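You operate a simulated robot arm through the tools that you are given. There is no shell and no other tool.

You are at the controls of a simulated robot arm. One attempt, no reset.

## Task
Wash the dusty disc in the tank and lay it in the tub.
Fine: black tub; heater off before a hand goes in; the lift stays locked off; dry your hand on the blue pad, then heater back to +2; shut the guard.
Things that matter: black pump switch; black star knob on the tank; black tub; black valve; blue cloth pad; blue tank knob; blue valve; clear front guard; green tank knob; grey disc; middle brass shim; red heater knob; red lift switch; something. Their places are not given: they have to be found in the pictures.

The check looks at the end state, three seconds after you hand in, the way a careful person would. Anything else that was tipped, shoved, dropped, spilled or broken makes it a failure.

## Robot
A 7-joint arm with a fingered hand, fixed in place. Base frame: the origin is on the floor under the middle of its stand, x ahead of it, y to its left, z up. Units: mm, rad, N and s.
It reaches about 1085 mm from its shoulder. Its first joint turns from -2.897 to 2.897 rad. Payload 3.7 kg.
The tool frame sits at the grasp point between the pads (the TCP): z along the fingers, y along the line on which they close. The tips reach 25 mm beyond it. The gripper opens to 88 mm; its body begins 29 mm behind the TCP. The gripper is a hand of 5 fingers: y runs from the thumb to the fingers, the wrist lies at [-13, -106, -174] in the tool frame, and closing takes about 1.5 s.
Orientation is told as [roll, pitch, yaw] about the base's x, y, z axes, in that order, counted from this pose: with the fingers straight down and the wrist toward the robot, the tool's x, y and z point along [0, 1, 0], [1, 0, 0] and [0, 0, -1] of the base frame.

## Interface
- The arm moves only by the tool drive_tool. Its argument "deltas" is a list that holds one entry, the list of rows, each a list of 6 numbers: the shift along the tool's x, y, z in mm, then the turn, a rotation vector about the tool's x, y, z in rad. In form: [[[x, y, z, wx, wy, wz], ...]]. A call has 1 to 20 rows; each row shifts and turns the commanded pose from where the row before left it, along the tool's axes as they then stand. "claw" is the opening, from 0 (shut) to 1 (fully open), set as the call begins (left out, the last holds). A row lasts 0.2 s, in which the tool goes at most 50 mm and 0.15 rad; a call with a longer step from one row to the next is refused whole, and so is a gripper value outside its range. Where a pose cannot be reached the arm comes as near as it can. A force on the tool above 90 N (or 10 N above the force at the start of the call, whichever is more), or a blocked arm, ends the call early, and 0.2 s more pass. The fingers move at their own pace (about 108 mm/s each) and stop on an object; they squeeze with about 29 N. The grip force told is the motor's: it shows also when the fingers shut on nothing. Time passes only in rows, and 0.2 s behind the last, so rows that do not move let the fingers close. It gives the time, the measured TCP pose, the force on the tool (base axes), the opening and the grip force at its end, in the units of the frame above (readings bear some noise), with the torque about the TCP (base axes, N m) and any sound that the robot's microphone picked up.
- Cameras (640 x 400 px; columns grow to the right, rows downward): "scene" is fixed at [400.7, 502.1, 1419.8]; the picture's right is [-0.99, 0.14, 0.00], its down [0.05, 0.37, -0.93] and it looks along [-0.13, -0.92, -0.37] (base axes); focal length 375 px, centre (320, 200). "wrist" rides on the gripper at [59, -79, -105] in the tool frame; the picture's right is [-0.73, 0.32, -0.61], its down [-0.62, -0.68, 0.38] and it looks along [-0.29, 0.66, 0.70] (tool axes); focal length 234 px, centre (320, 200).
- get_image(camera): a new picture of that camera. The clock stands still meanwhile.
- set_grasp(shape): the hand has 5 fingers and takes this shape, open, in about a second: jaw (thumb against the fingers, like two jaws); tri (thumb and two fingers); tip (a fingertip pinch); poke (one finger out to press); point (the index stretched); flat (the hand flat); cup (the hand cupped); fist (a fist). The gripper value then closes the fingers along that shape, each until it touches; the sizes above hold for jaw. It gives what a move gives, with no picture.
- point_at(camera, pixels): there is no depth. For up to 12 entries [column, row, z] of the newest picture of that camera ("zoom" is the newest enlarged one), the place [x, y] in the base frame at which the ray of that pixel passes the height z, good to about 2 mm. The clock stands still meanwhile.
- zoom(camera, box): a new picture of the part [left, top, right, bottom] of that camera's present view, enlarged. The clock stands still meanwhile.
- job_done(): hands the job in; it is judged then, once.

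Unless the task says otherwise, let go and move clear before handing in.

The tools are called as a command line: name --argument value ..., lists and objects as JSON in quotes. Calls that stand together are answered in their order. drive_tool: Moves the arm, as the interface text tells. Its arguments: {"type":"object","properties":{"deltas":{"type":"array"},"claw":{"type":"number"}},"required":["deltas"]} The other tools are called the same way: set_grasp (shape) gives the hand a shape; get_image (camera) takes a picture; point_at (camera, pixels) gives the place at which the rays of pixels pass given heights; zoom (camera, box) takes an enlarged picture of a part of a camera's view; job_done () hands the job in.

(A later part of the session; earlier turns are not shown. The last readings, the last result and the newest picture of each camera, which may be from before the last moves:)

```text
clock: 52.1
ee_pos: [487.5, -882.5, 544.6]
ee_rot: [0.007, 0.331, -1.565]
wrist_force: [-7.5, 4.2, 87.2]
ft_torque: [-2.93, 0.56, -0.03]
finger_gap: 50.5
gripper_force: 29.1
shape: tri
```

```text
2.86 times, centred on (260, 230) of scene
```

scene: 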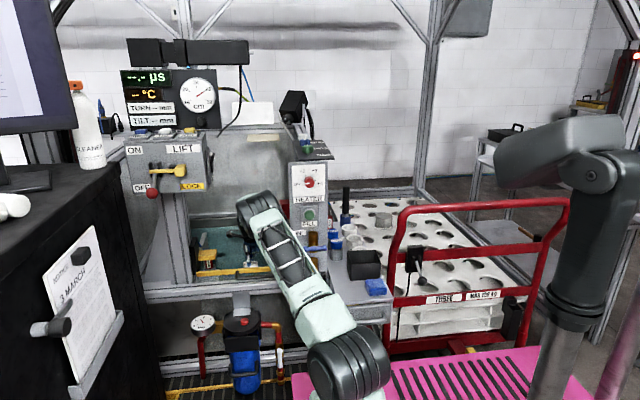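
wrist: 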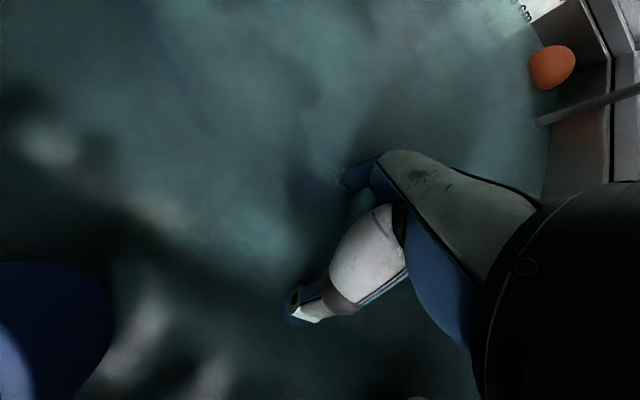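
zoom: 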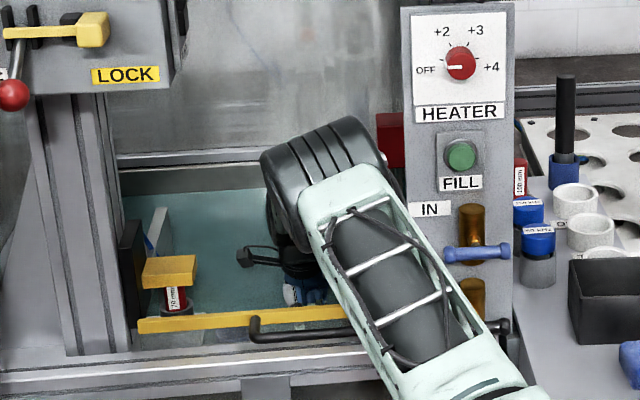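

A reading of 87 N upward means the disc or fingertips met something solid underwater at about z 502, around 34 mm beyond the TCP. I'll lift straight up right away to relieve it.

drive_tool --deltas '[[[0, -3.4, -9.4, 0, 0, 0], [0, -3.4, -9.4, 0, 0, 0], [0, 0, 0, 0, 0, 0]]]'

get_image --camera "wrist"

zoom --camera "wrist" --box '[160, 100, 440, 360]'

```text
clock: 52.9
ee_pos: [489.2, -877.7, 547.8]
ee_rot: [-0.001, 0.356, -1.568]
wrist_force: [-1.8, 3.6, 12.2]
ft_torque: [-0.44, 0.14, -0.07]
finger_gap: 49.8
gripper_force: 29.5
shape: tri
```

```text
taken
```

wrist: 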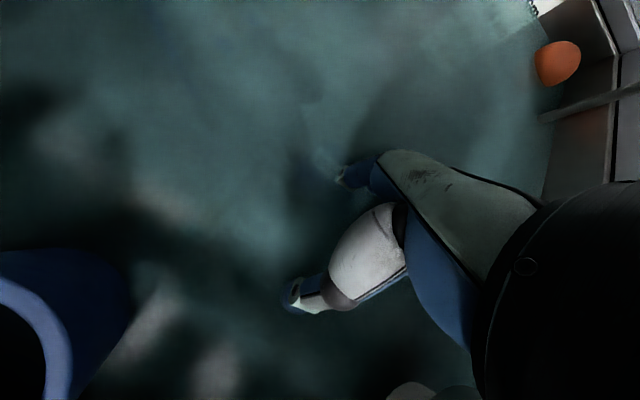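

```text
1.54 times, centred on (300, 230) of wrist
```

zoom: 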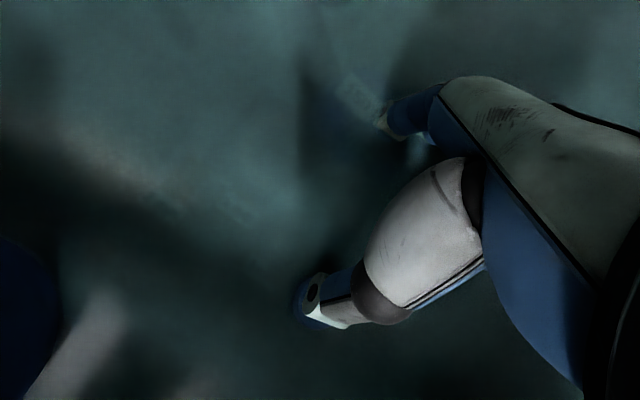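

There is still 12 N of contact at z 548. I'll lift another 10 mm to free it fully.

drive_tool --deltas '[[[0, -3.4, -9.4, 0, 0, 0], [0, 0, 0, 0, 0, 0]]]'

get_image --camera "wrist"

```text
clock: 53.5
ee_pos: [488.7, -878.2, 559.4]
ee_rot: [-0.001, 0.355, -1.568]
wrist_force: [-0.1, 0.1, -1.9]
ft_torque: [-0.04, -0.02, 0.02]
finger_gap: 50.4
gripper_force: 29.5
shape: tri
```

```text
taken
```

wrist: 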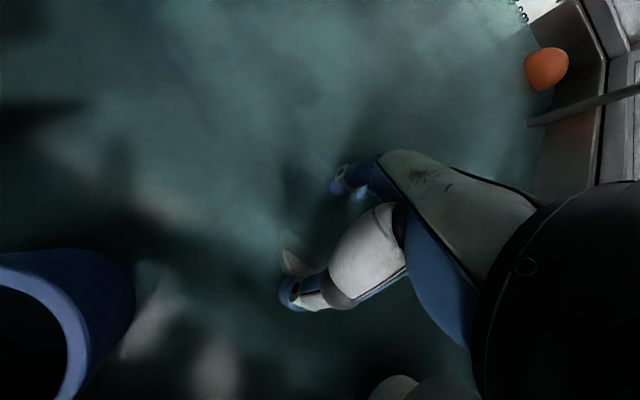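

The hand is free again and still holding the disc (-1.9 N). I'll raise it clear of the water to inspect the disc's seating and whether the dust has come off.

drive_tool --deltas '[[[0, -8, -22, 0, 0, 0], [0, -8, -22, 0, 0, 0], [0, -8, -22, 0, 0, 0], [0, 0, 0, 0, 0, 0]]]'

get_image --camera "wrist"

zoom --camera "wrist" --box '[200, 130, 420, 350]'

zoom --camera "scene" --box '[180, 180, 310, 290]'

```text
clock: 54.5
ee_pos: [489.2, -878.0, 630.8]
ee_rot: [-0.002, 0.352, -1.567]
wrist_force: [0.3, 0.2, -2.3]
ft_torque: [-0.03, 0.02, -0.04]
finger_gap: 50.0
gripper_force: 29.0
shape: tri
```

```text
taken
```

wrist: 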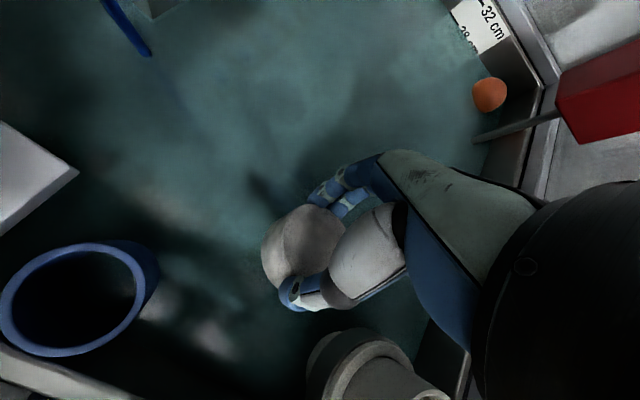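

```text
1.82 times, centred on (310, 240) of wrist
```

zoom: 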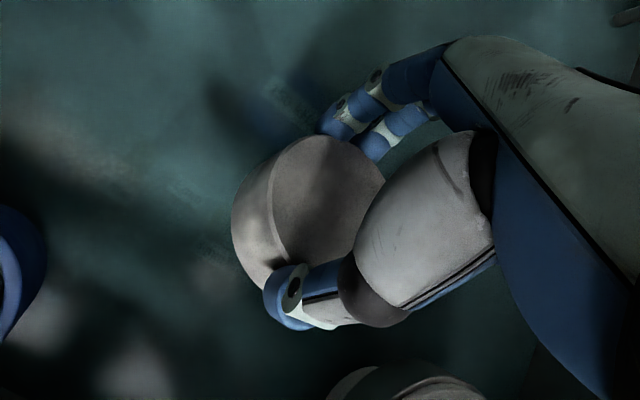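

```text
3.64 times, centred on (245, 235) of scene
```

zoom: 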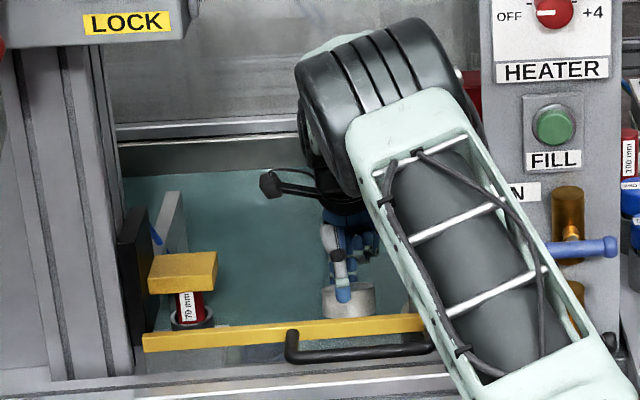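

The disc is now darker and wet but may have shifted slightly in the grip. I'll reduce the tilt so it stays submerged above the hidden obstacle, lower to about z 551, and check the force before swirling.

drive_tool --deltas '[[[0, -10, 3, -0.0875, 0, 0], [0, 0, 0, -0.0875, 0, 0], [0, 5, 29, 0, 0, 0], [0, 4, 24, 0, 0, 0], [0, 2, 12, 0, 0, 0], [0, 1, 7, 0, 0, 0], [0, 0, 0, 0, 0, 0]]]'

get_image --camera "wrist"

zoom --camera "scene" --box '[180, 180, 310, 290]'

```text
clock: 56.1
ee_pos: [489.6, -867.0, 557.6]
ee_rot: [-0.002, 0.179, -1.569]
wrist_force: [0.2, -0.3, -1.9]
ft_torque: [0.02, 0.01, 0.03]
finger_gap: 50.2
gripper_force: 28.6
shape: tri
```

```text
taken
```

wrist: 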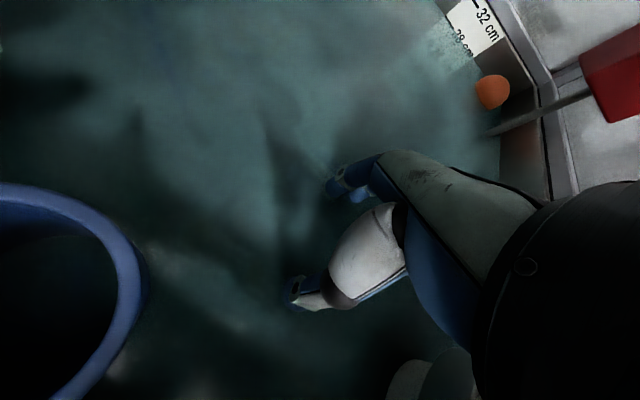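

```text
3.64 times, centred on (245, 235) of scene
```

zoom: 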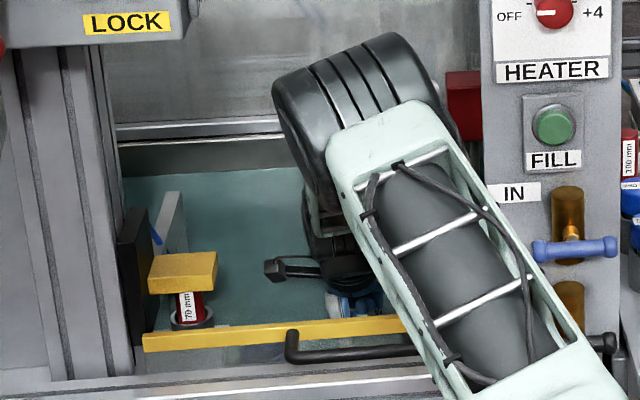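

No contact now (-1.9 N), and the disc is under the surface. I'll go 5 mm deeper and swirl gently for several seconds.

drive_tool --deltas '[[[0, 0.9, 5, 0, 0, 0], [12, 0, 0, 0, 0, 0], [0, 10, 0, 0, 0, 0], [-12, 0, 0, 0, 0, 0], [-12, 0, 0, 0, 0, 0], [0, -10, 0, 0, 0, 0], [0, -10, 0, 0, 0, 0], [12, 0, 0, 0, 0, 0], [12, 0, 0, 0, 0, 0], [0, 10, 0, 0, 0, 0], [0, 10, 0, 0, 0, 0], [-12, 0, 0, 0, 0, 0], [-12, 0, 0, 0, 0, 0], [0, -10, 0, 0, 0, 0], [0, -10, 0, 0, 0, 0], [12, 0, 0, 0, 0, 0], [0, 10, 0, 0, 0, 0], [0, 0, 0, 0, 0, 0]]]'

get_image --camera "wrist"

```text
clock: 59.9
ee_pos: [488.4, -867.1, 551.7]
ee_rot: [-0.002, 0.177, -1.568]
wrist_force: [0.1, -0.9, -1.4]
ft_torque: [0.0, -0.02, -0.03]
finger_gap: 50.3
gripper_force: 28.7
shape: tri
```

```text
taken
```

wrist: 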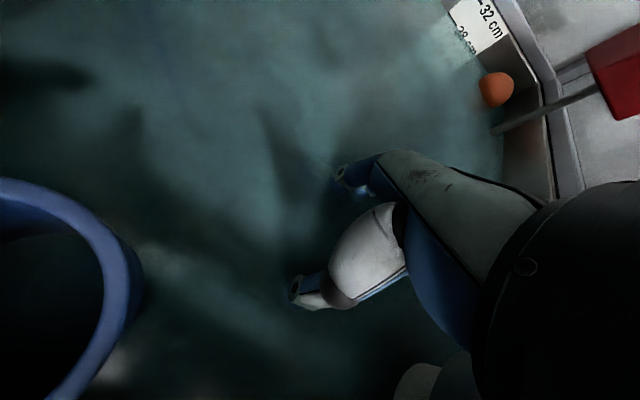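

The swirl was contact-free with the grip steady. I'll do a second swirl to be thorough, then raise out of the water and pause to drip.

drive_tool --deltas '[[[15, 0, 0, 0, 0, 0], [-15, 0, 0, 0, 0, 0], [-15, 0, 0, 0, 0, 0], [15, 0, 0, 0, 0, 0], [15, 0, 0, 0, 0, 0], [-15, 0, 0, 0, 0, 0], [-15, 0, 0, 0, 0, 0], [15, 0, 0, 0, 0, 0], [0, 10, 0, 0, 0, 0], [0, -10, 0, 0, 0, 0], [0, -10, 0, 0, 0, 0], [0, 10, 0, 0, 0, 0], [0, 10, 0, 0, 0, 0], [0, -10, 0, 0, 0, 0], [0, -10, 0, 0, 0, 0], [0, 10, 0, 0, 0, 0], [0, 0, 0, 0, 0, 0], [0, 0, 0, 0, 0, 0]]]'

drive_tool --deltas '[[[0, -4, -20, 0, 0, 0], [0, -4, -20, 0, 0, 0], [0, -4, -20, 0, 0, 0], [0, -4, -20, 0, 0, 0], [0, 0, 0, 0, 0, 0], [0, 0, 0, 0, 0, 0], [0, 0, 0, 0, 0, 0], [0, 0, 0, 0, 0, 0], [0, 0, 0, 0, 0, 0], [0, 0, 0, 0, 0, 0], [0, 0, 0, 0, 0, 0], [0, 0, 0, 0, 0, 0], [0, 0, 0, 0, 0, 0], [0, 0, 0, 0, 0, 0], [0, 0, 0, 0, 0, 0], [0, 0, 0, 0, 0, 0]]]'

get_image --camera "wrist"

zoom --camera "wrist" --box '[200, 130, 420, 350]'

zoom --camera "scene" --box '[180, 180, 310, 290]'

```text
clock: 63.7
ee_pos: [489.1, -866.4, 552.1]
ee_rot: [-0.002, 0.178, -1.57]
wrist_force: [-1.1, -0.2, -2.4]
ft_torque: [-0.04, 0.01, 0.02]
finger_gap: 50.1
gripper_force: 29.2
shape: tri
```

```text
clock: 67.1
ee_pos: [489.3, -865.1, 634.7]
ee_rot: [-0.002, 0.176, -1.569]
wrist_force: [0.1, 0.3, -2.1]
ft_torque: [0.0, -0.02, 0.01]
finger_gap: 50.3
gripper_force: 28.8
shape: tri
```

```text
taken
```

wrist: 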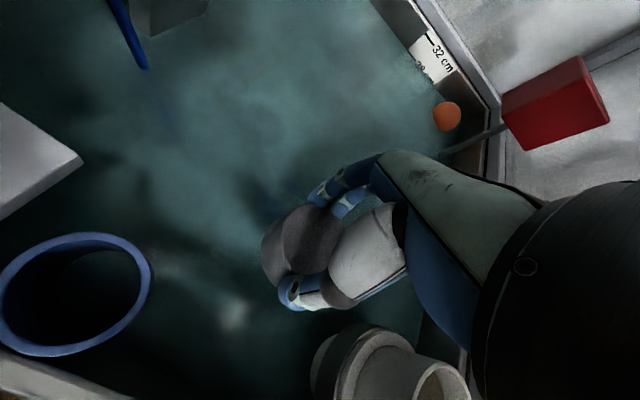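

```text
1.82 times, centred on (310, 240) of wrist
```

zoom: 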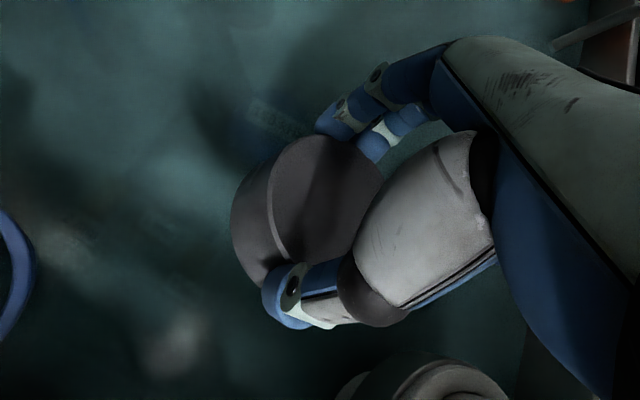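

```text
3.64 times, centred on (245, 235) of scene
```

zoom: 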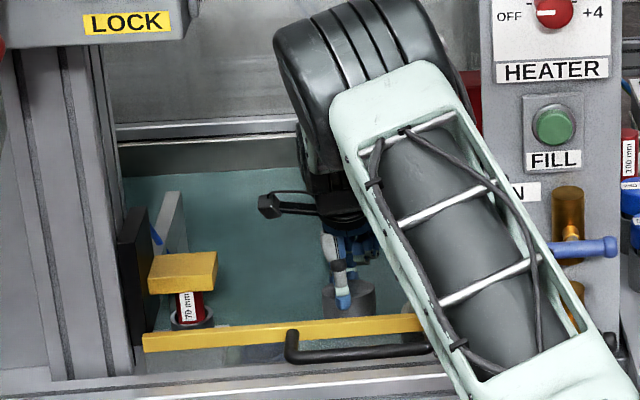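

The disc has gone from whitish to dark grey at scene zoom (348,298), so the dust is off. I'll raise it and leave the tank along the same clear path.

drive_tool --deltas '[[[0, -7.3, -41.4, 0, 0, 0], [0, -7.3, -41.4, 0, 0, 0], [0, -7.3, -41.4, 0, 0, 0], [0, -7.3, -41.4, 0, 0, 0], [0, -7.3, -41.4, 0, 0, 0], [0, -7.3, -41.4, 0, 0, 0], [0, -40.4, 7.1, 0, 0, 0], [0, -40.4, 7.1, 0, 0, 0], [0, -40.4, 7.1, 0, 0, 0], [0, -40.4, 7.1, 0, 0, 0], [0, -40.4, 7.1, 0, 0, 0], [0, 0, 0, 0, 0, 0]]]'

get_image --camera "scene"

get_image --camera "wrist"

```text
clock: 69.7
ee_pos: [488.0, -657.7, 887.2]
ee_rot: [0.0, 0.175, -1.569]
wrist_force: [0.5, -0.6, -2.3]
ft_torque: [0.03, -0.02, -0.01]
finger_gap: 50.0
gripper_force: 29.4
shape: tri
```

```text
taken
```

scene: 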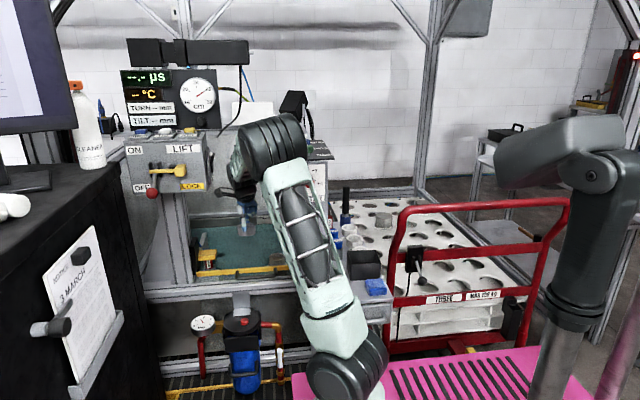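

```text
taken
```

wrist: 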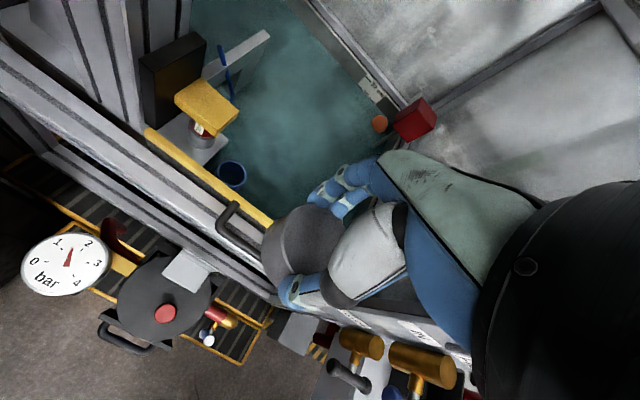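

Everything in the tank is as before, and the disc is dark grey in the hand. I'll back out the rest of the way, level the hand and travel along the front toward the table.

drive_tool --deltas '[[[0, -40.4, 7.1, 0, 0, 0], [0, -40.4, 7.1, 0, 0, 0], [0, -40.4, 7.1, 0, 0, 0], [0, -40.4, 7.1, 0, 0, 0], [0, -20, 3.5, 0, 0, 0], [0, 0, 0, -0.088, 0, 0], [0, 0, 0, -0.088, 0, 0], [-40, 0, 0, 0, 0, 0], [-40, 0, 0, 0, 0, 0], [-40, 0, 0, 0, 0, 0], [-40, 0, 0, 0, 0, 0], [-40, 0, 0, 0, 0, 0], [-40, 0, 0, 0, 0, 0], [-40, 0, 0, 0, 0, 0], [-20, 0, 0, 0, 0, 0], [0, 0, 0, 0, 0, 0]]]'

get_image --camera "scene"

get_image --camera "wrist"

```text
clock: 73.1
ee_pos: [188.8, -477.0, 888.4]
ee_rot: [0.001, 0.002, -1.57]
wrist_force: [-0.6, 0.3, -3.0]
ft_torque: [0.01, -0.01, 0.04]
finger_gap: 49.7
gripper_force: 29.3
shape: tri
```

```text
taken
```

scene: 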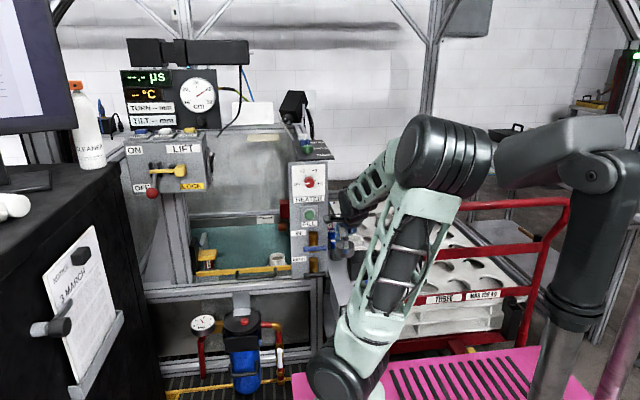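

```text
taken
```

wrist: 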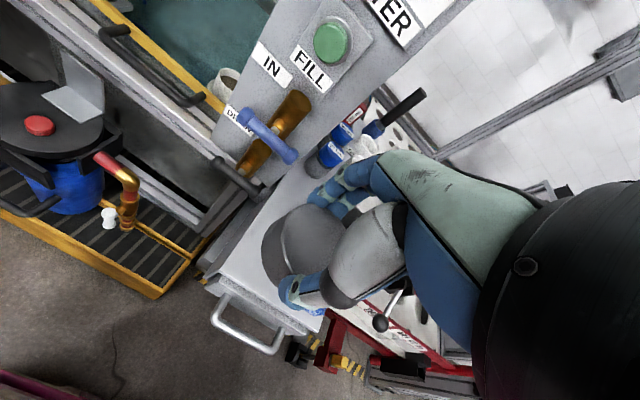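

The status light is green again, so it only marks an arm in the tank area. Before working over the tub I'll locate the red trolley handle: its lever ball is at wrist (381,323) and scene (422,280).

point_at --camera "wrist" --pixels '[[381, 323, 500], [381, 323, 600], [381, 323, 700], [381, 323, 800], [318, 350, 500], [318, 350, 600]]'

point_at --camera "scene" --pixels '[[422, 280.4, 500], [422, 280.4, 600], [422, 280.4, 700], [422, 280.4, 800], [402, 215, 700], [402, 215, 800], [402, 215, 900]]'

zoom --camera "wrist" --box '[200, 180, 480, 400]'

zoom --camera "scene" --box '[320, 180, 580, 360]'

```text
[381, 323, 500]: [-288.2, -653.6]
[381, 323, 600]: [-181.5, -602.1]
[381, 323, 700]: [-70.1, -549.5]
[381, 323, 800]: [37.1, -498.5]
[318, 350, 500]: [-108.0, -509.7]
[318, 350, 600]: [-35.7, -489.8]
```

```text
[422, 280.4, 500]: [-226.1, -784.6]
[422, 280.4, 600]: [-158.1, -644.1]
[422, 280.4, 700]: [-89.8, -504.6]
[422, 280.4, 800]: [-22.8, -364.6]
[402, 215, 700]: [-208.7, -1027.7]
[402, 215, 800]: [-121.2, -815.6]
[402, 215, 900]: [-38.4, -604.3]
```

```text
1.82 times, centred on (340, 290) of wrist
```

zoom: 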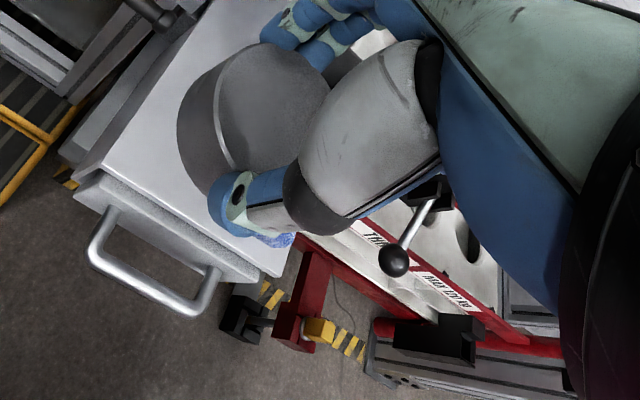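

```text
2.22 times, centred on (450, 270) of scene
```

zoom: 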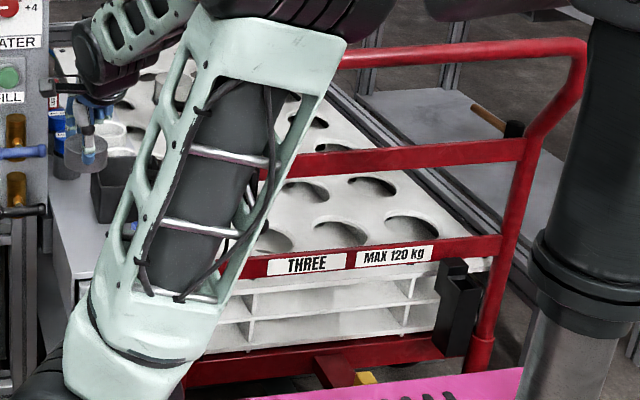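

The red trolley post stands at about (-20,-600) with its top near z 900, so the wrist must not be on that side over the tub. I'll yaw the hand further so the wrist lies toward +x and the grip closes along the tub's long side, testing reach here.

drive_tool --deltas '[[[0, 0, 0, 0, 0, 0.1455], [0, 0, 0, 0, 0, 0.1455], [0, 0, 0, 0, 0, 0.1455], [0, 0, 0, 0, 0, 0.1455], [0, 0, 0, 0, 0, 0.1455], [0, 0, 0, 0, 0, 0.1455], [0, 0, 0, 0, 0, 0.1455], [0, 0, 0, 0, 0, 0.1455], [0, 0, 0, 0, 0, 0.1455], [0, 0, 0, 0, 0, 0]]]'

get_image --camera "scene"

get_image --camera "wrist"

```text
clock: 75.3
ee_pos: [188.3, -478.1, 887.8]
ee_rot: [-0.002, 0.0, -2.879]
wrist_force: [0.3, 0.4, -2.2]
ft_torque: [-0.02, -0.01, 0.02]
finger_gap: 49.7
gripper_force: 28.6
shape: tri
```

```text
taken
```

scene: 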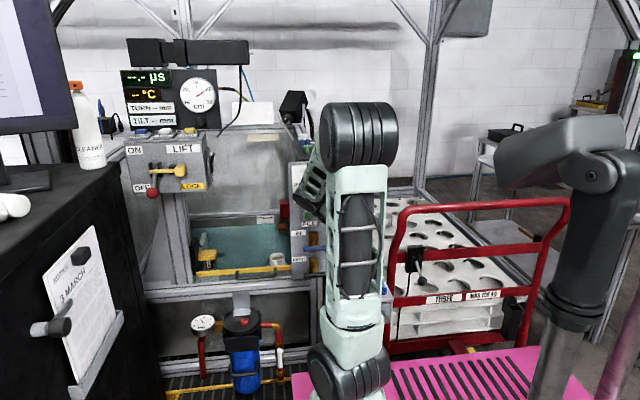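

```text
taken
```

wrist: 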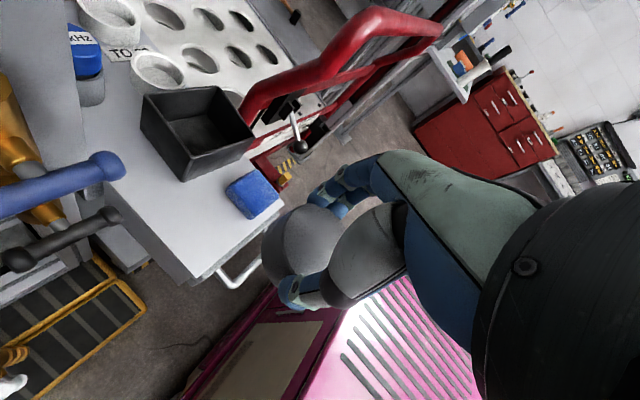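

This yaw is reachable, and there's a clear view of the tub (195,130), pad (252,193) and the red handle. I'll measure the tub precisely from here.

zoom --camera "wrist" --box '[100, 50, 300, 230]'

zoom --camera "scene" --box '[320, 220, 420, 320]'

```text
2.22 times, centred on (200, 140) of wrist
```

zoom: 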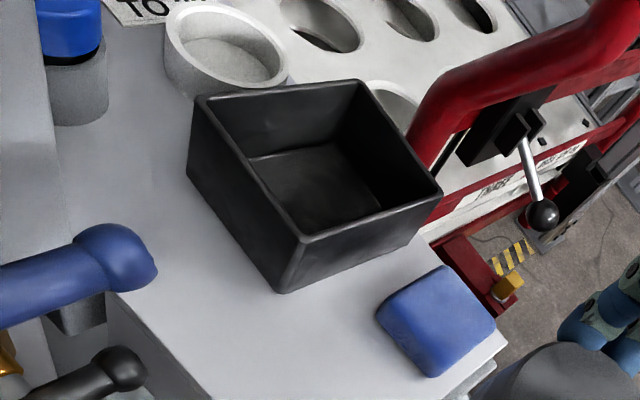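

```text
4.00 times, centred on (370, 270) of scene
```

zoom: 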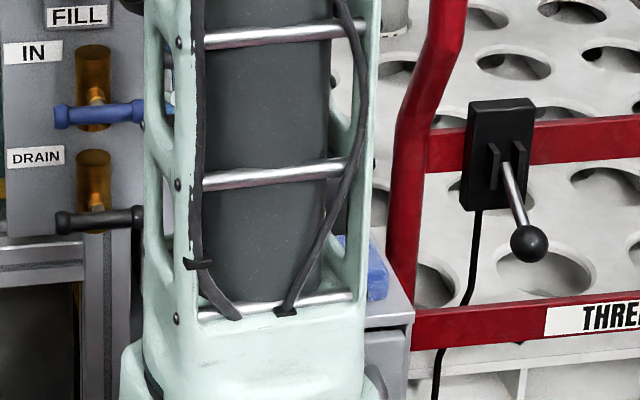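

The tub's rim and base corners are all visible. I'll query them for position and height.

point_at --camera "wrist" --pixels '[[144.6, 93.6, 715], [218, 85.9, 715], [254.5, 135.5, 715], [193.2, 159.4, 715], [193.2, 159.4, 725], [182.9, 181.9, 655], [140.1, 127.4, 655], [182.9, 181.9, 645], [252, 193, 670], [216, 189, 660]]'

point_at --camera "wrist" --pixels '[[228, 197, 660], [254, 173, 665], [278, 202, 665], [247, 220, 665], [125, 167, 780], [125, 167, 800], [115, 220, 690], [115, 220, 720], [300, 116, 654]]'

```text
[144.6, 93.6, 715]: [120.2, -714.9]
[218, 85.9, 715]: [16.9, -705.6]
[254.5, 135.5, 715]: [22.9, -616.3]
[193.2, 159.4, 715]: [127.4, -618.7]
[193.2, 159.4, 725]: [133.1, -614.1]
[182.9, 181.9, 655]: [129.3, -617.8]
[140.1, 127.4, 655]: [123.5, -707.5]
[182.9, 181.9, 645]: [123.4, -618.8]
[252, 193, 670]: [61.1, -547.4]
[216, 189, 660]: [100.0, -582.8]
```

```text
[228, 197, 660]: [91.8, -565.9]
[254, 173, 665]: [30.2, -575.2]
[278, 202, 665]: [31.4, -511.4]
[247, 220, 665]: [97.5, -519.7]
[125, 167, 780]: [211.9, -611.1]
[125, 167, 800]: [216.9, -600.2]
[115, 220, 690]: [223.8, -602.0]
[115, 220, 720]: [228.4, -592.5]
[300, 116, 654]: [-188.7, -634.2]
```

The tub centre is about (73,-662), outer size ≈105×92 mm, turned about 3° clockwise. A diagonal grip (yaw ≈ -150°) gives the thumb and fingers the most room, so I'll yaw 15° back and move above the tub at the current height.

drive_tool --deltas '[[[0, 0, 0, 0, 0, -0.131], [0, 0, 0, 0, 0, -0.131], [20.4, 38.3, 0, 0, 0, 0], [20.4, 38.3, 0, 0, 0, 0], [20.4, 38.3, 0, 0, 0, 0], [20.4, 38.3, 0, 0, 0, 0], [20.4, 38.3, 0, 0, 0, 0], [0, 0, 0, 0, 0, 0]]]'

get_image --camera "scene"

get_image --camera "wrist"

```text
clock: 77.1
ee_pos: [73.3, -665.1, 889.4]
ee_rot: [-0.002, 0.001, -2.616]
wrist_force: [0.2, 0.3, -2.1]
ft_torque: [-0.03, -0.01, 0.0]
finger_gap: 49.9
gripper_force: 29.9
shape: tri
```

```text
taken
```

scene: 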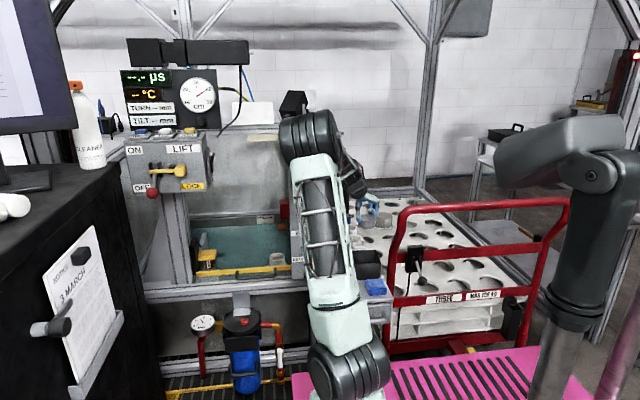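

```text
taken
```

wrist: 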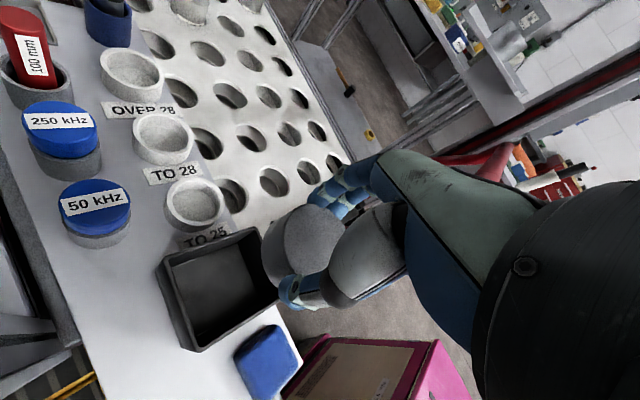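

I'm above the tub, which shows at wrist (220,285). I'll measure its corners again from this near-vertical view before descending.

zoom --camera "wrist" --box '[130, 190, 330, 390]'

```text
2.00 times, centred on (230, 290) of wrist
```

zoom: 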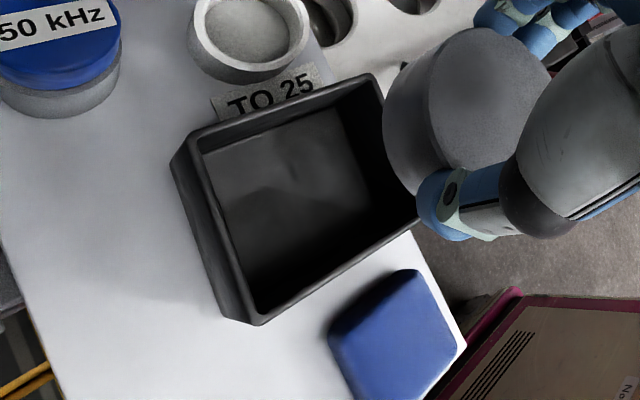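

Three rim corners are visible at zoom (190,135), (375,75) and (260,320). I'll query them.

point_at --camera "wrist" --pixels '[[165, 257.5, 715], [165, 257.5, 720], [257.5, 227.5, 715], [257.5, 227.5, 720], [200, 350, 715], [200, 350, 720], [156, 271.5, 656], [181, 347.5, 656]]'

```text
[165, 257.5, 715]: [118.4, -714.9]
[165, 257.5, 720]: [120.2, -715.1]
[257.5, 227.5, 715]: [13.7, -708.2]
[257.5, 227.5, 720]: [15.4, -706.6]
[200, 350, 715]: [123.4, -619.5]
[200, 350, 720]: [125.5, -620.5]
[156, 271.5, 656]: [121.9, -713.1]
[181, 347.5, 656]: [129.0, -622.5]
```

The tub centre is refined to (70,-663.5). I'll descend to about z 765, where the disc bottom is just above the rim, and check alignment.

drive_tool --deltas '[[[-3, 2, 25, 0, 0, 0], [0, 0, 25, 0, 0, 0], [0, 0, 25, 0, 0, 0], [0, 0, 25, 0, 0, 0], [0, 0, 24, 0, 0, 0], [0, 0, 0, 0, 0, 0]]]'

get_image --camera "wrist"

zoom --camera "wrist" --box '[180, 150, 400, 390]'

zoom --camera "scene" --box '[310, 160, 430, 310]'

```text
clock: 78.5
ee_pos: [73.2, -660.2, 760.7]
ee_rot: [-0.003, 0.0, -2.616]
wrist_force: [0.1, 0.3, -1.6]
ft_torque: [0.01, -0.01, 0.03]
finger_gap: 49.9
gripper_force: 28.8
shape: tri
```

```text
taken
```

wrist: 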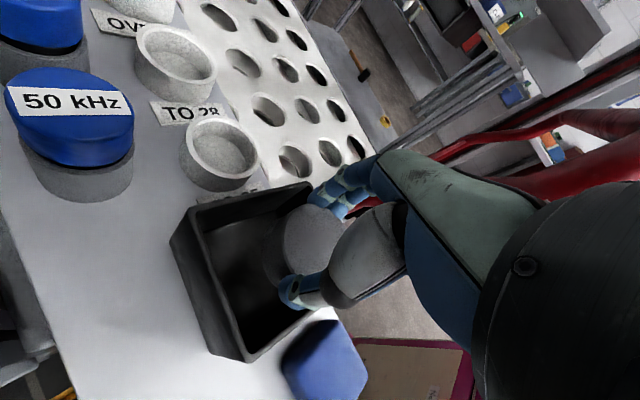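

```text
1.67 times, centred on (290, 270) of wrist
```

zoom: 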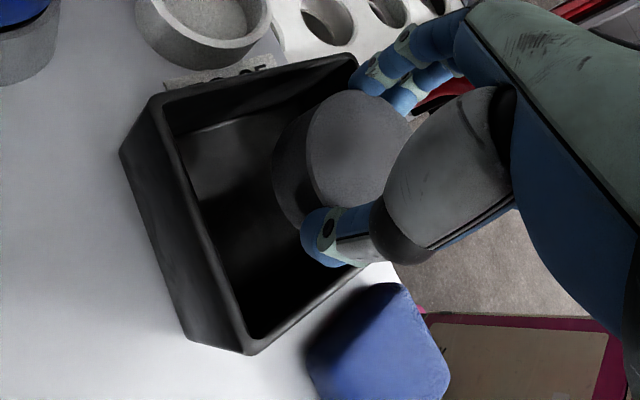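

```text
2.67 times, centred on (370, 235) of scene
```

zoom: 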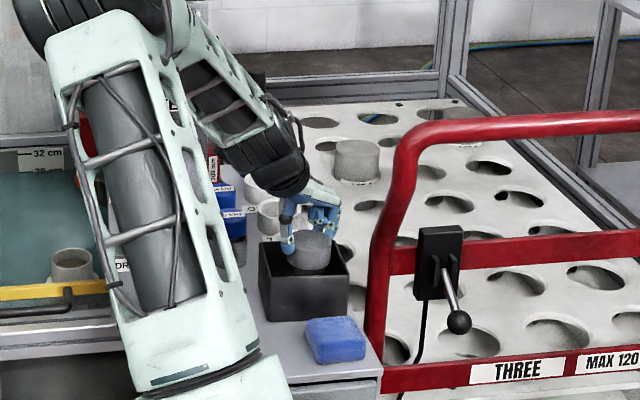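

The disc is hovering just above the tub, roughly centred in both views. I'll take a settled reading before lowering.

drive_tool --deltas '[[[0, 0, 0, 0, 0, 0], [0, 0, 0, 0, 0, 0]]]'

point_at --camera "wrist" --pixels '[[187.5, 206, 718], [302, 184, 718], [250, 360, 718], [309, 238, 748], [299, 258, 726]]'

```text
clock: 79.1
ee_pos: [72.0, -659.3, 760.8]
ee_rot: [-0.002, 0.001, -2.616]
wrist_force: [0.1, 0.2, -1.5]
ft_torque: [-0.01, -0.01, 0.0]
finger_gap: 49.7
gripper_force: 28.8
shape: tri
```

```text
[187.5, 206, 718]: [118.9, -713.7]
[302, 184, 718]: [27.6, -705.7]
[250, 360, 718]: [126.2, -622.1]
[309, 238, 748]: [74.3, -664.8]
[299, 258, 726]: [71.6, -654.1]
```

The TCP reads (72,-659.5) against a tub centre of (70,-664). I'll nudge 3 mm and lower 40 mm in small steps, watching for rim contact.

drive_tool --deltas '[[[1.2, 3, 8, 0, 0, 0], [0, 0, 8, 0, 0, 0], [0, 0, 8, 0, 0, 0], [0, 0, 8, 0, 0, 0], [0, 0, 8, 0, 0, 0], [0, 0, 0, 0, 0, 0]]]'

get_image --camera "wrist"

zoom --camera "wrist" --box '[180, 150, 400, 390]'

zoom --camera "scene" --box '[330, 200, 410, 300]'

```text
clock: 80.5
ee_pos: [68.5, -662.5, 723.1]
ee_rot: [-0.001, 0.001, -2.616]
wrist_force: [1.8, -0.1, -1.3]
ft_torque: [-0.04, -0.02, 0.02]
finger_gap: 49.9
gripper_force: 29.0
shape: tri
```

```text
taken
```

wrist: 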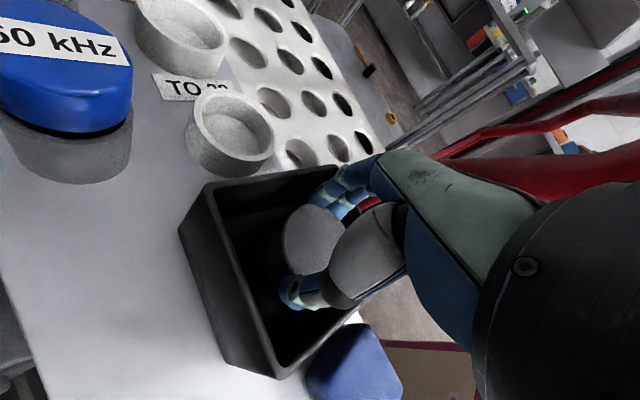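

```text
1.67 times, centred on (290, 270) of wrist
```

zoom: 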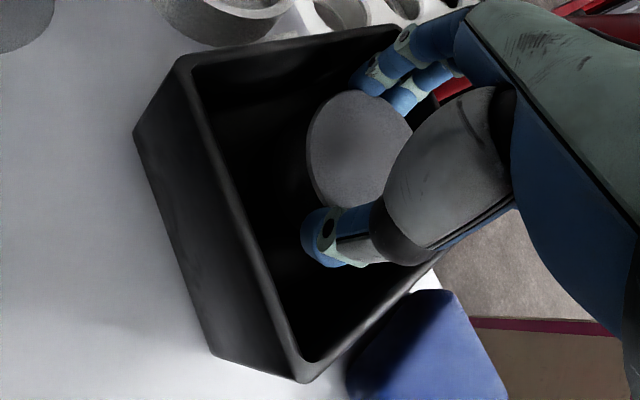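

```text
4.00 times, centred on (370, 250) of scene
```

zoom: 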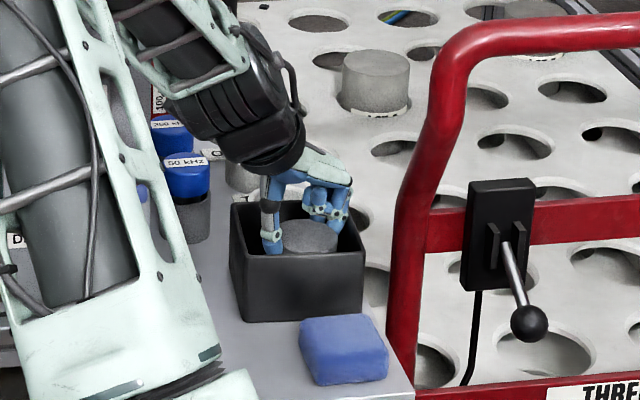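

The disc is inside the tub walls with no contact. I'll continue down in small steps: 12 mm, then check the force.

drive_tool --deltas '[[[0, 0, 6, 0, 0, 0], [0, 0, 6, 0, 0, 0], [0, 0, 0, 0, 0, 0]]]'

zoom --camera "wrist" --box '[180, 150, 400, 390]'

zoom --camera "scene" --box '[340, 220, 400, 290]'

```text
clock: 81.3
ee_pos: [67.3, -662.0, 710.7]
ee_rot: [-0.001, -0.001, -2.616]
wrist_force: [0.4, -0.6, -1.4]
ft_torque: [-0.01, 0.02, 0.0]
finger_gap: 49.8
gripper_force: 28.9
shape: tri
```

```text
1.67 times, centred on (290, 270) of wrist
```

zoom: 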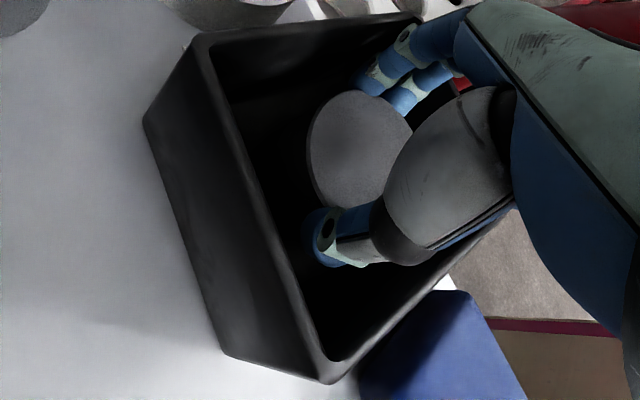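

```text
5.71 times, centred on (370, 255) of scene
```

zoom: 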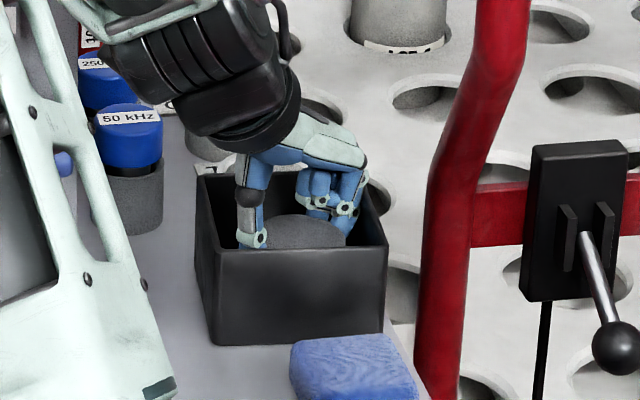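

Still free at z 711. I'll lower another 8 mm.

drive_tool --deltas '[[[0, 0, 4, 0, 0, 0], [0, 0, 4, 0, 0, 0], [0, 0, 0, 0, 0, 0]]]'

```text
clock: 82.1
ee_pos: [67.7, -661.7, 702.5]
ee_rot: [-0.002, 0.0, -2.616]
wrist_force: [1.1, 0.0, -1.6]
ft_torque: [-0.04, 0.05, 0.06]
finger_gap: 49.9
gripper_force: 28.9
shape: tri
```

No contact yet at z 702.5, so I'll take 3 mm steps from here.

drive_tool --deltas '[[[0, 0, 3, 0, 0, 0], [0, 0, 0, 0, 0, 0]]]'

drive_tool --deltas '[[[0, 0, 3, 0, 0, 0], [0, 0, 0, 0, 0, 0]]]'

```text
clock: 82.7
ee_pos: [67.5, -662.5, 699.8]
ee_rot: [-0.002, -0.001, -2.617]
wrist_force: [0.1, -0.5, -1.1]
ft_torque: [0.02, 0.05, 0.0]
finger_gap: 49.8
gripper_force: 28.7
shape: tri
```

```text
clock: 83.3
ee_pos: [68.3, -663.1, 696.8]
ee_rot: [-0.002, 0.002, -2.615]
wrist_force: [1.3, 0.8, -1.9]
ft_torque: [-0.02, -0.01, 0.01]
finger_gap: 49.8
gripper_force: 28.8
shape: tri
```

drive_tool --deltas '[[[0, 0, 2, 0, 0, 0], [0, 0, 0, 0, 0, 0]]]'

zoom --camera "scene" --box '[340, 220, 400, 290]'

zoom --camera "wrist" --box '[180, 150, 400, 390]'

```text
clock: 83.9
ee_pos: [67.3, -662.2, 697.2]
ee_rot: [-0.001, 0.0, -2.615]
wrist_force: [0.7, 0.3, 1.6]
ft_torque: [-0.03, 0.03, 0.02]
finger_gap: 50.2
gripper_force: 28.5
shape: tri
```

```text
5.71 times, centred on (370, 255) of scene
```

zoom: 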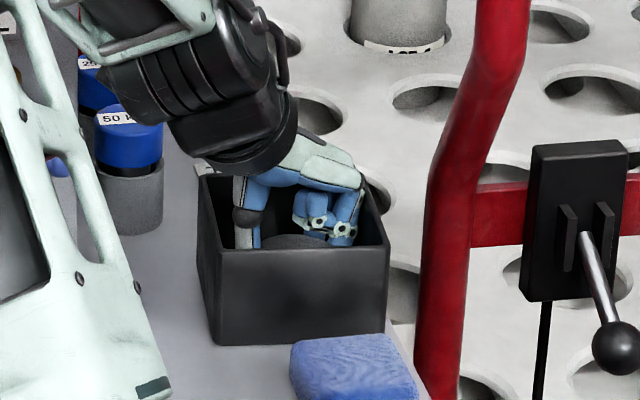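

```text
1.67 times, centred on (290, 270) of wrist
```

zoom: 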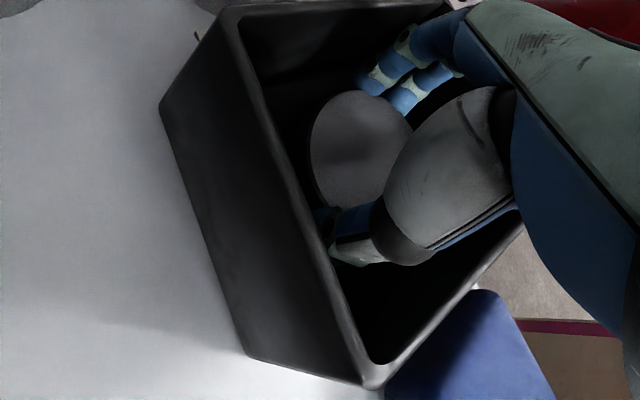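

Contact is starting (force went from -1.6 to +1.6 N), so the disc is resting on the tub floor. I'll open the fingers just a little to release it.

drive_tool --deltas '[[[0, 0, 0, 0, 0, 0], [0, 0, 0, 0, 0, 0], [0, 0, 0, 0, 0, 0]]]' --claw 0.64

zoom --camera "wrist" --box '[180, 150, 400, 390]'

zoom --camera "scene" --box '[340, 220, 400, 290]'

```text
clock: 84.7
ee_pos: [67.3, -662.3, 695.3]
ee_rot: [-0.002, 0.0, -2.615]
wrist_force: [0.0, -0.2, 1.3]
ft_torque: [-0.01, 0.01, 0.0]
finger_gap: 57.2
gripper_force: 0.2
shape: tri
```

```text
1.67 times, centred on (290, 270) of wrist
```

zoom: 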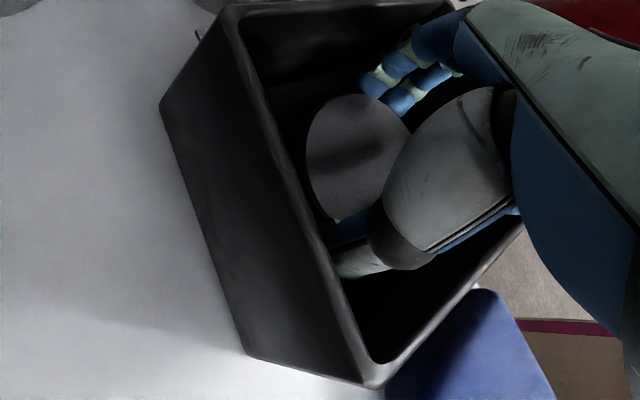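

```text
5.71 times, centred on (370, 255) of scene
```

zoom: 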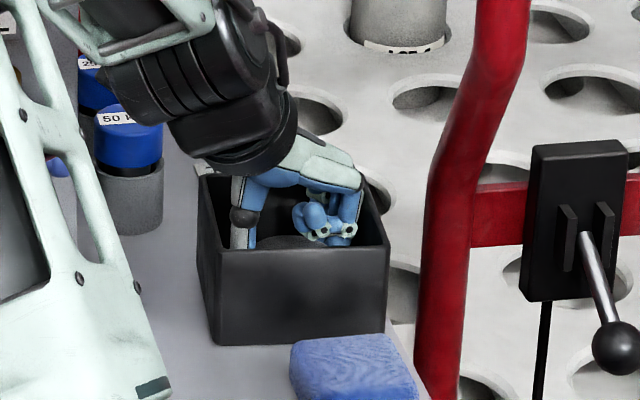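

The fingers have released (grip 0.2 N, gap 57 mm) and the disc is resting in the tub. I'll lift straight up slowly and check that it stays.

drive_tool --deltas '[[[0, 0, -4, 0, 0, 0], [0, 0, -6, 0, 0, 0], [0, 0, -8, 0, 0, 0], [0, 0, 0, 0, 0, 0]]]'

zoom --camera "wrist" --box '[180, 150, 400, 390]'

```text
clock: 85.7
ee_pos: [67.4, -662.5, 713.1]
ee_rot: [-0.001, 0.0, -2.615]
wrist_force: [-0.9, -0.4, -0.8]
ft_torque: [-0.02, 0.0, -0.01]
finger_gap: 56.9
gripper_force: 0.1
shape: tri
```

```text
1.67 times, centred on (290, 270) of wrist
```

zoom: 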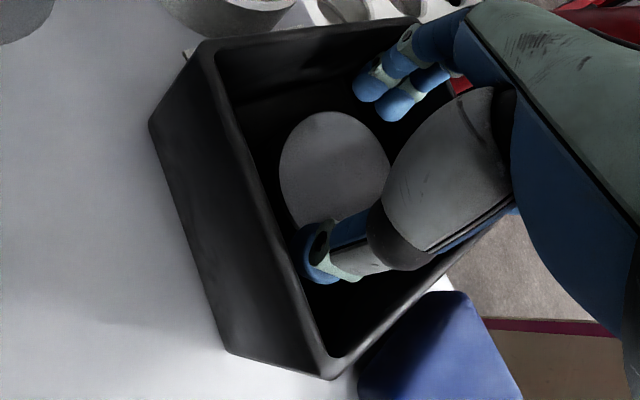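

The disc stays flat in the tub as the hand rises. I'll keep lifting to about z 800.

drive_tool --deltas '[[[0, 0, -10, 0, 0, 0], [0, 0, -15, 0, 0, 0], [0, 0, -20, 0, 0, 0], [0, 0, -20, 0, 0, 0], [0, 0, -20, 0, 0, 0], [0, 0, 0, 0, 0, 0]]]'

get_image --camera "wrist"

zoom --camera "wrist" --box '[140, 170, 360, 390]'

zoom --camera "scene" --box '[330, 210, 410, 310]'

```text
clock: 87.1
ee_pos: [68.8, -664.3, 799.3]
ee_rot: [-0.002, 0.0, -2.617]
wrist_force: [0.0, 0.2, 0.4]
ft_torque: [-0.03, 0.03, 0.01]
finger_gap: 56.7
gripper_force: 0.0
shape: tri
```

```text
taken
```

wrist: 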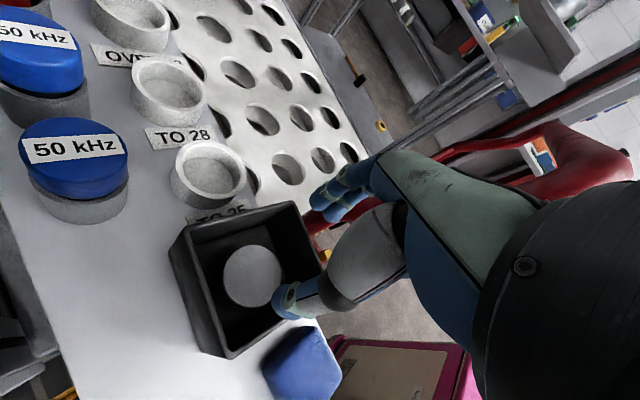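

```text
1.82 times, centred on (250, 280) of wrist
```

zoom: 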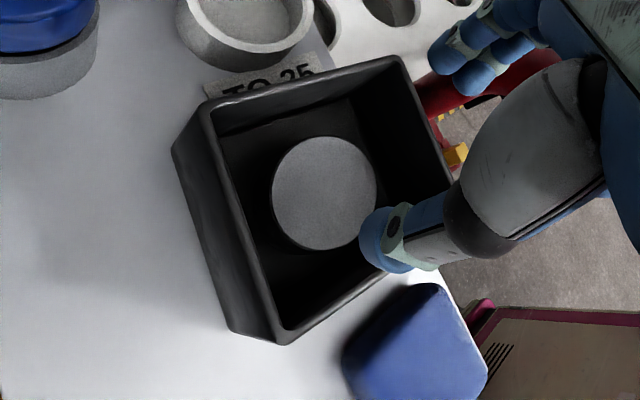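

```text
4.00 times, centred on (370, 260) of scene
```

zoom: 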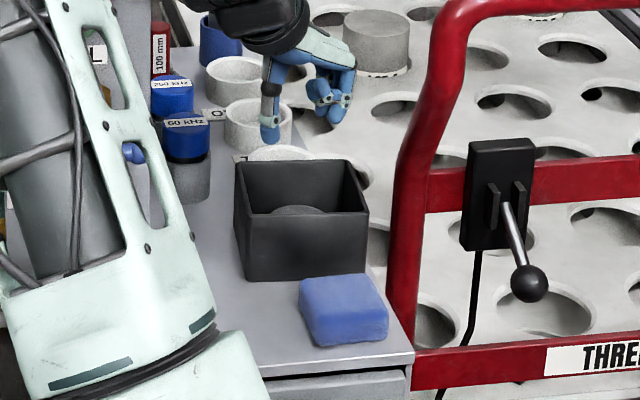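

The disc lies flat and clean in the tub. Next is drying: I'll move over the blue pad near (63,-546) at a safe height and turn the wrist back toward the robot.

drive_tool --deltas '[[[-35, -18, 0, 0, 0, 0], [-35, -18, 0, 0, 0, 0], [-35, -18, 0, 0, 0, 0], [0, 0, 0, 0, 0, -0.1496], [0, 0, 0, 0, 0, -0.1496], [0, 0, 0, 0, 0, -0.1496], [0, 0, 0, 0, 0, -0.1496], [0, 0, 0, 0, 0, -0.1496], [0, 0, 0, 0, 0, -0.1496], [0, 0, 0, 0, 0, -0.1496], [0, 0, 0, 0, 0, 0]]]'

get_image --camera "wrist"

get_image --camera "scene"

```text
clock: 89.1
ee_pos: [234.3, -586.5, 785.1]
ee_rot: [-0.045, 0.039, -1.416]
wrist_force: [-49.3, 5.6, 12.7]
ft_torque: [-0.39, -0.52, -1.33]
finger_gap: 56.6
gripper_force: 0.0
shape: tri
stopped in row 9: the force on the tool passed its limit at 144 N (the readings are from after the stop); the commanded pose is now the measured one
```

```text
taken
```

wrist: 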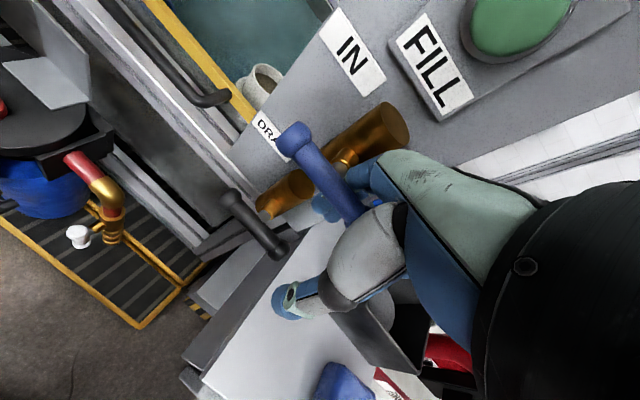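

```text
taken
```

scene: 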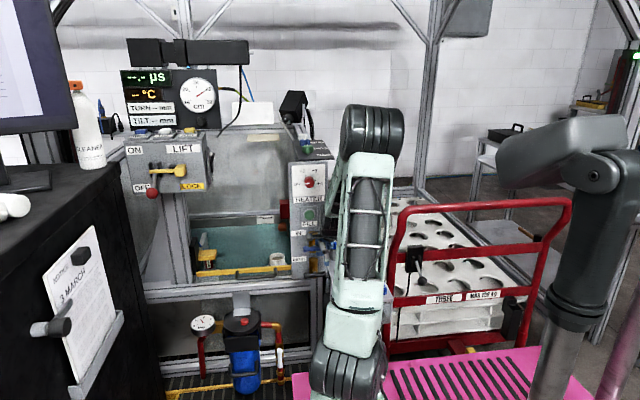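

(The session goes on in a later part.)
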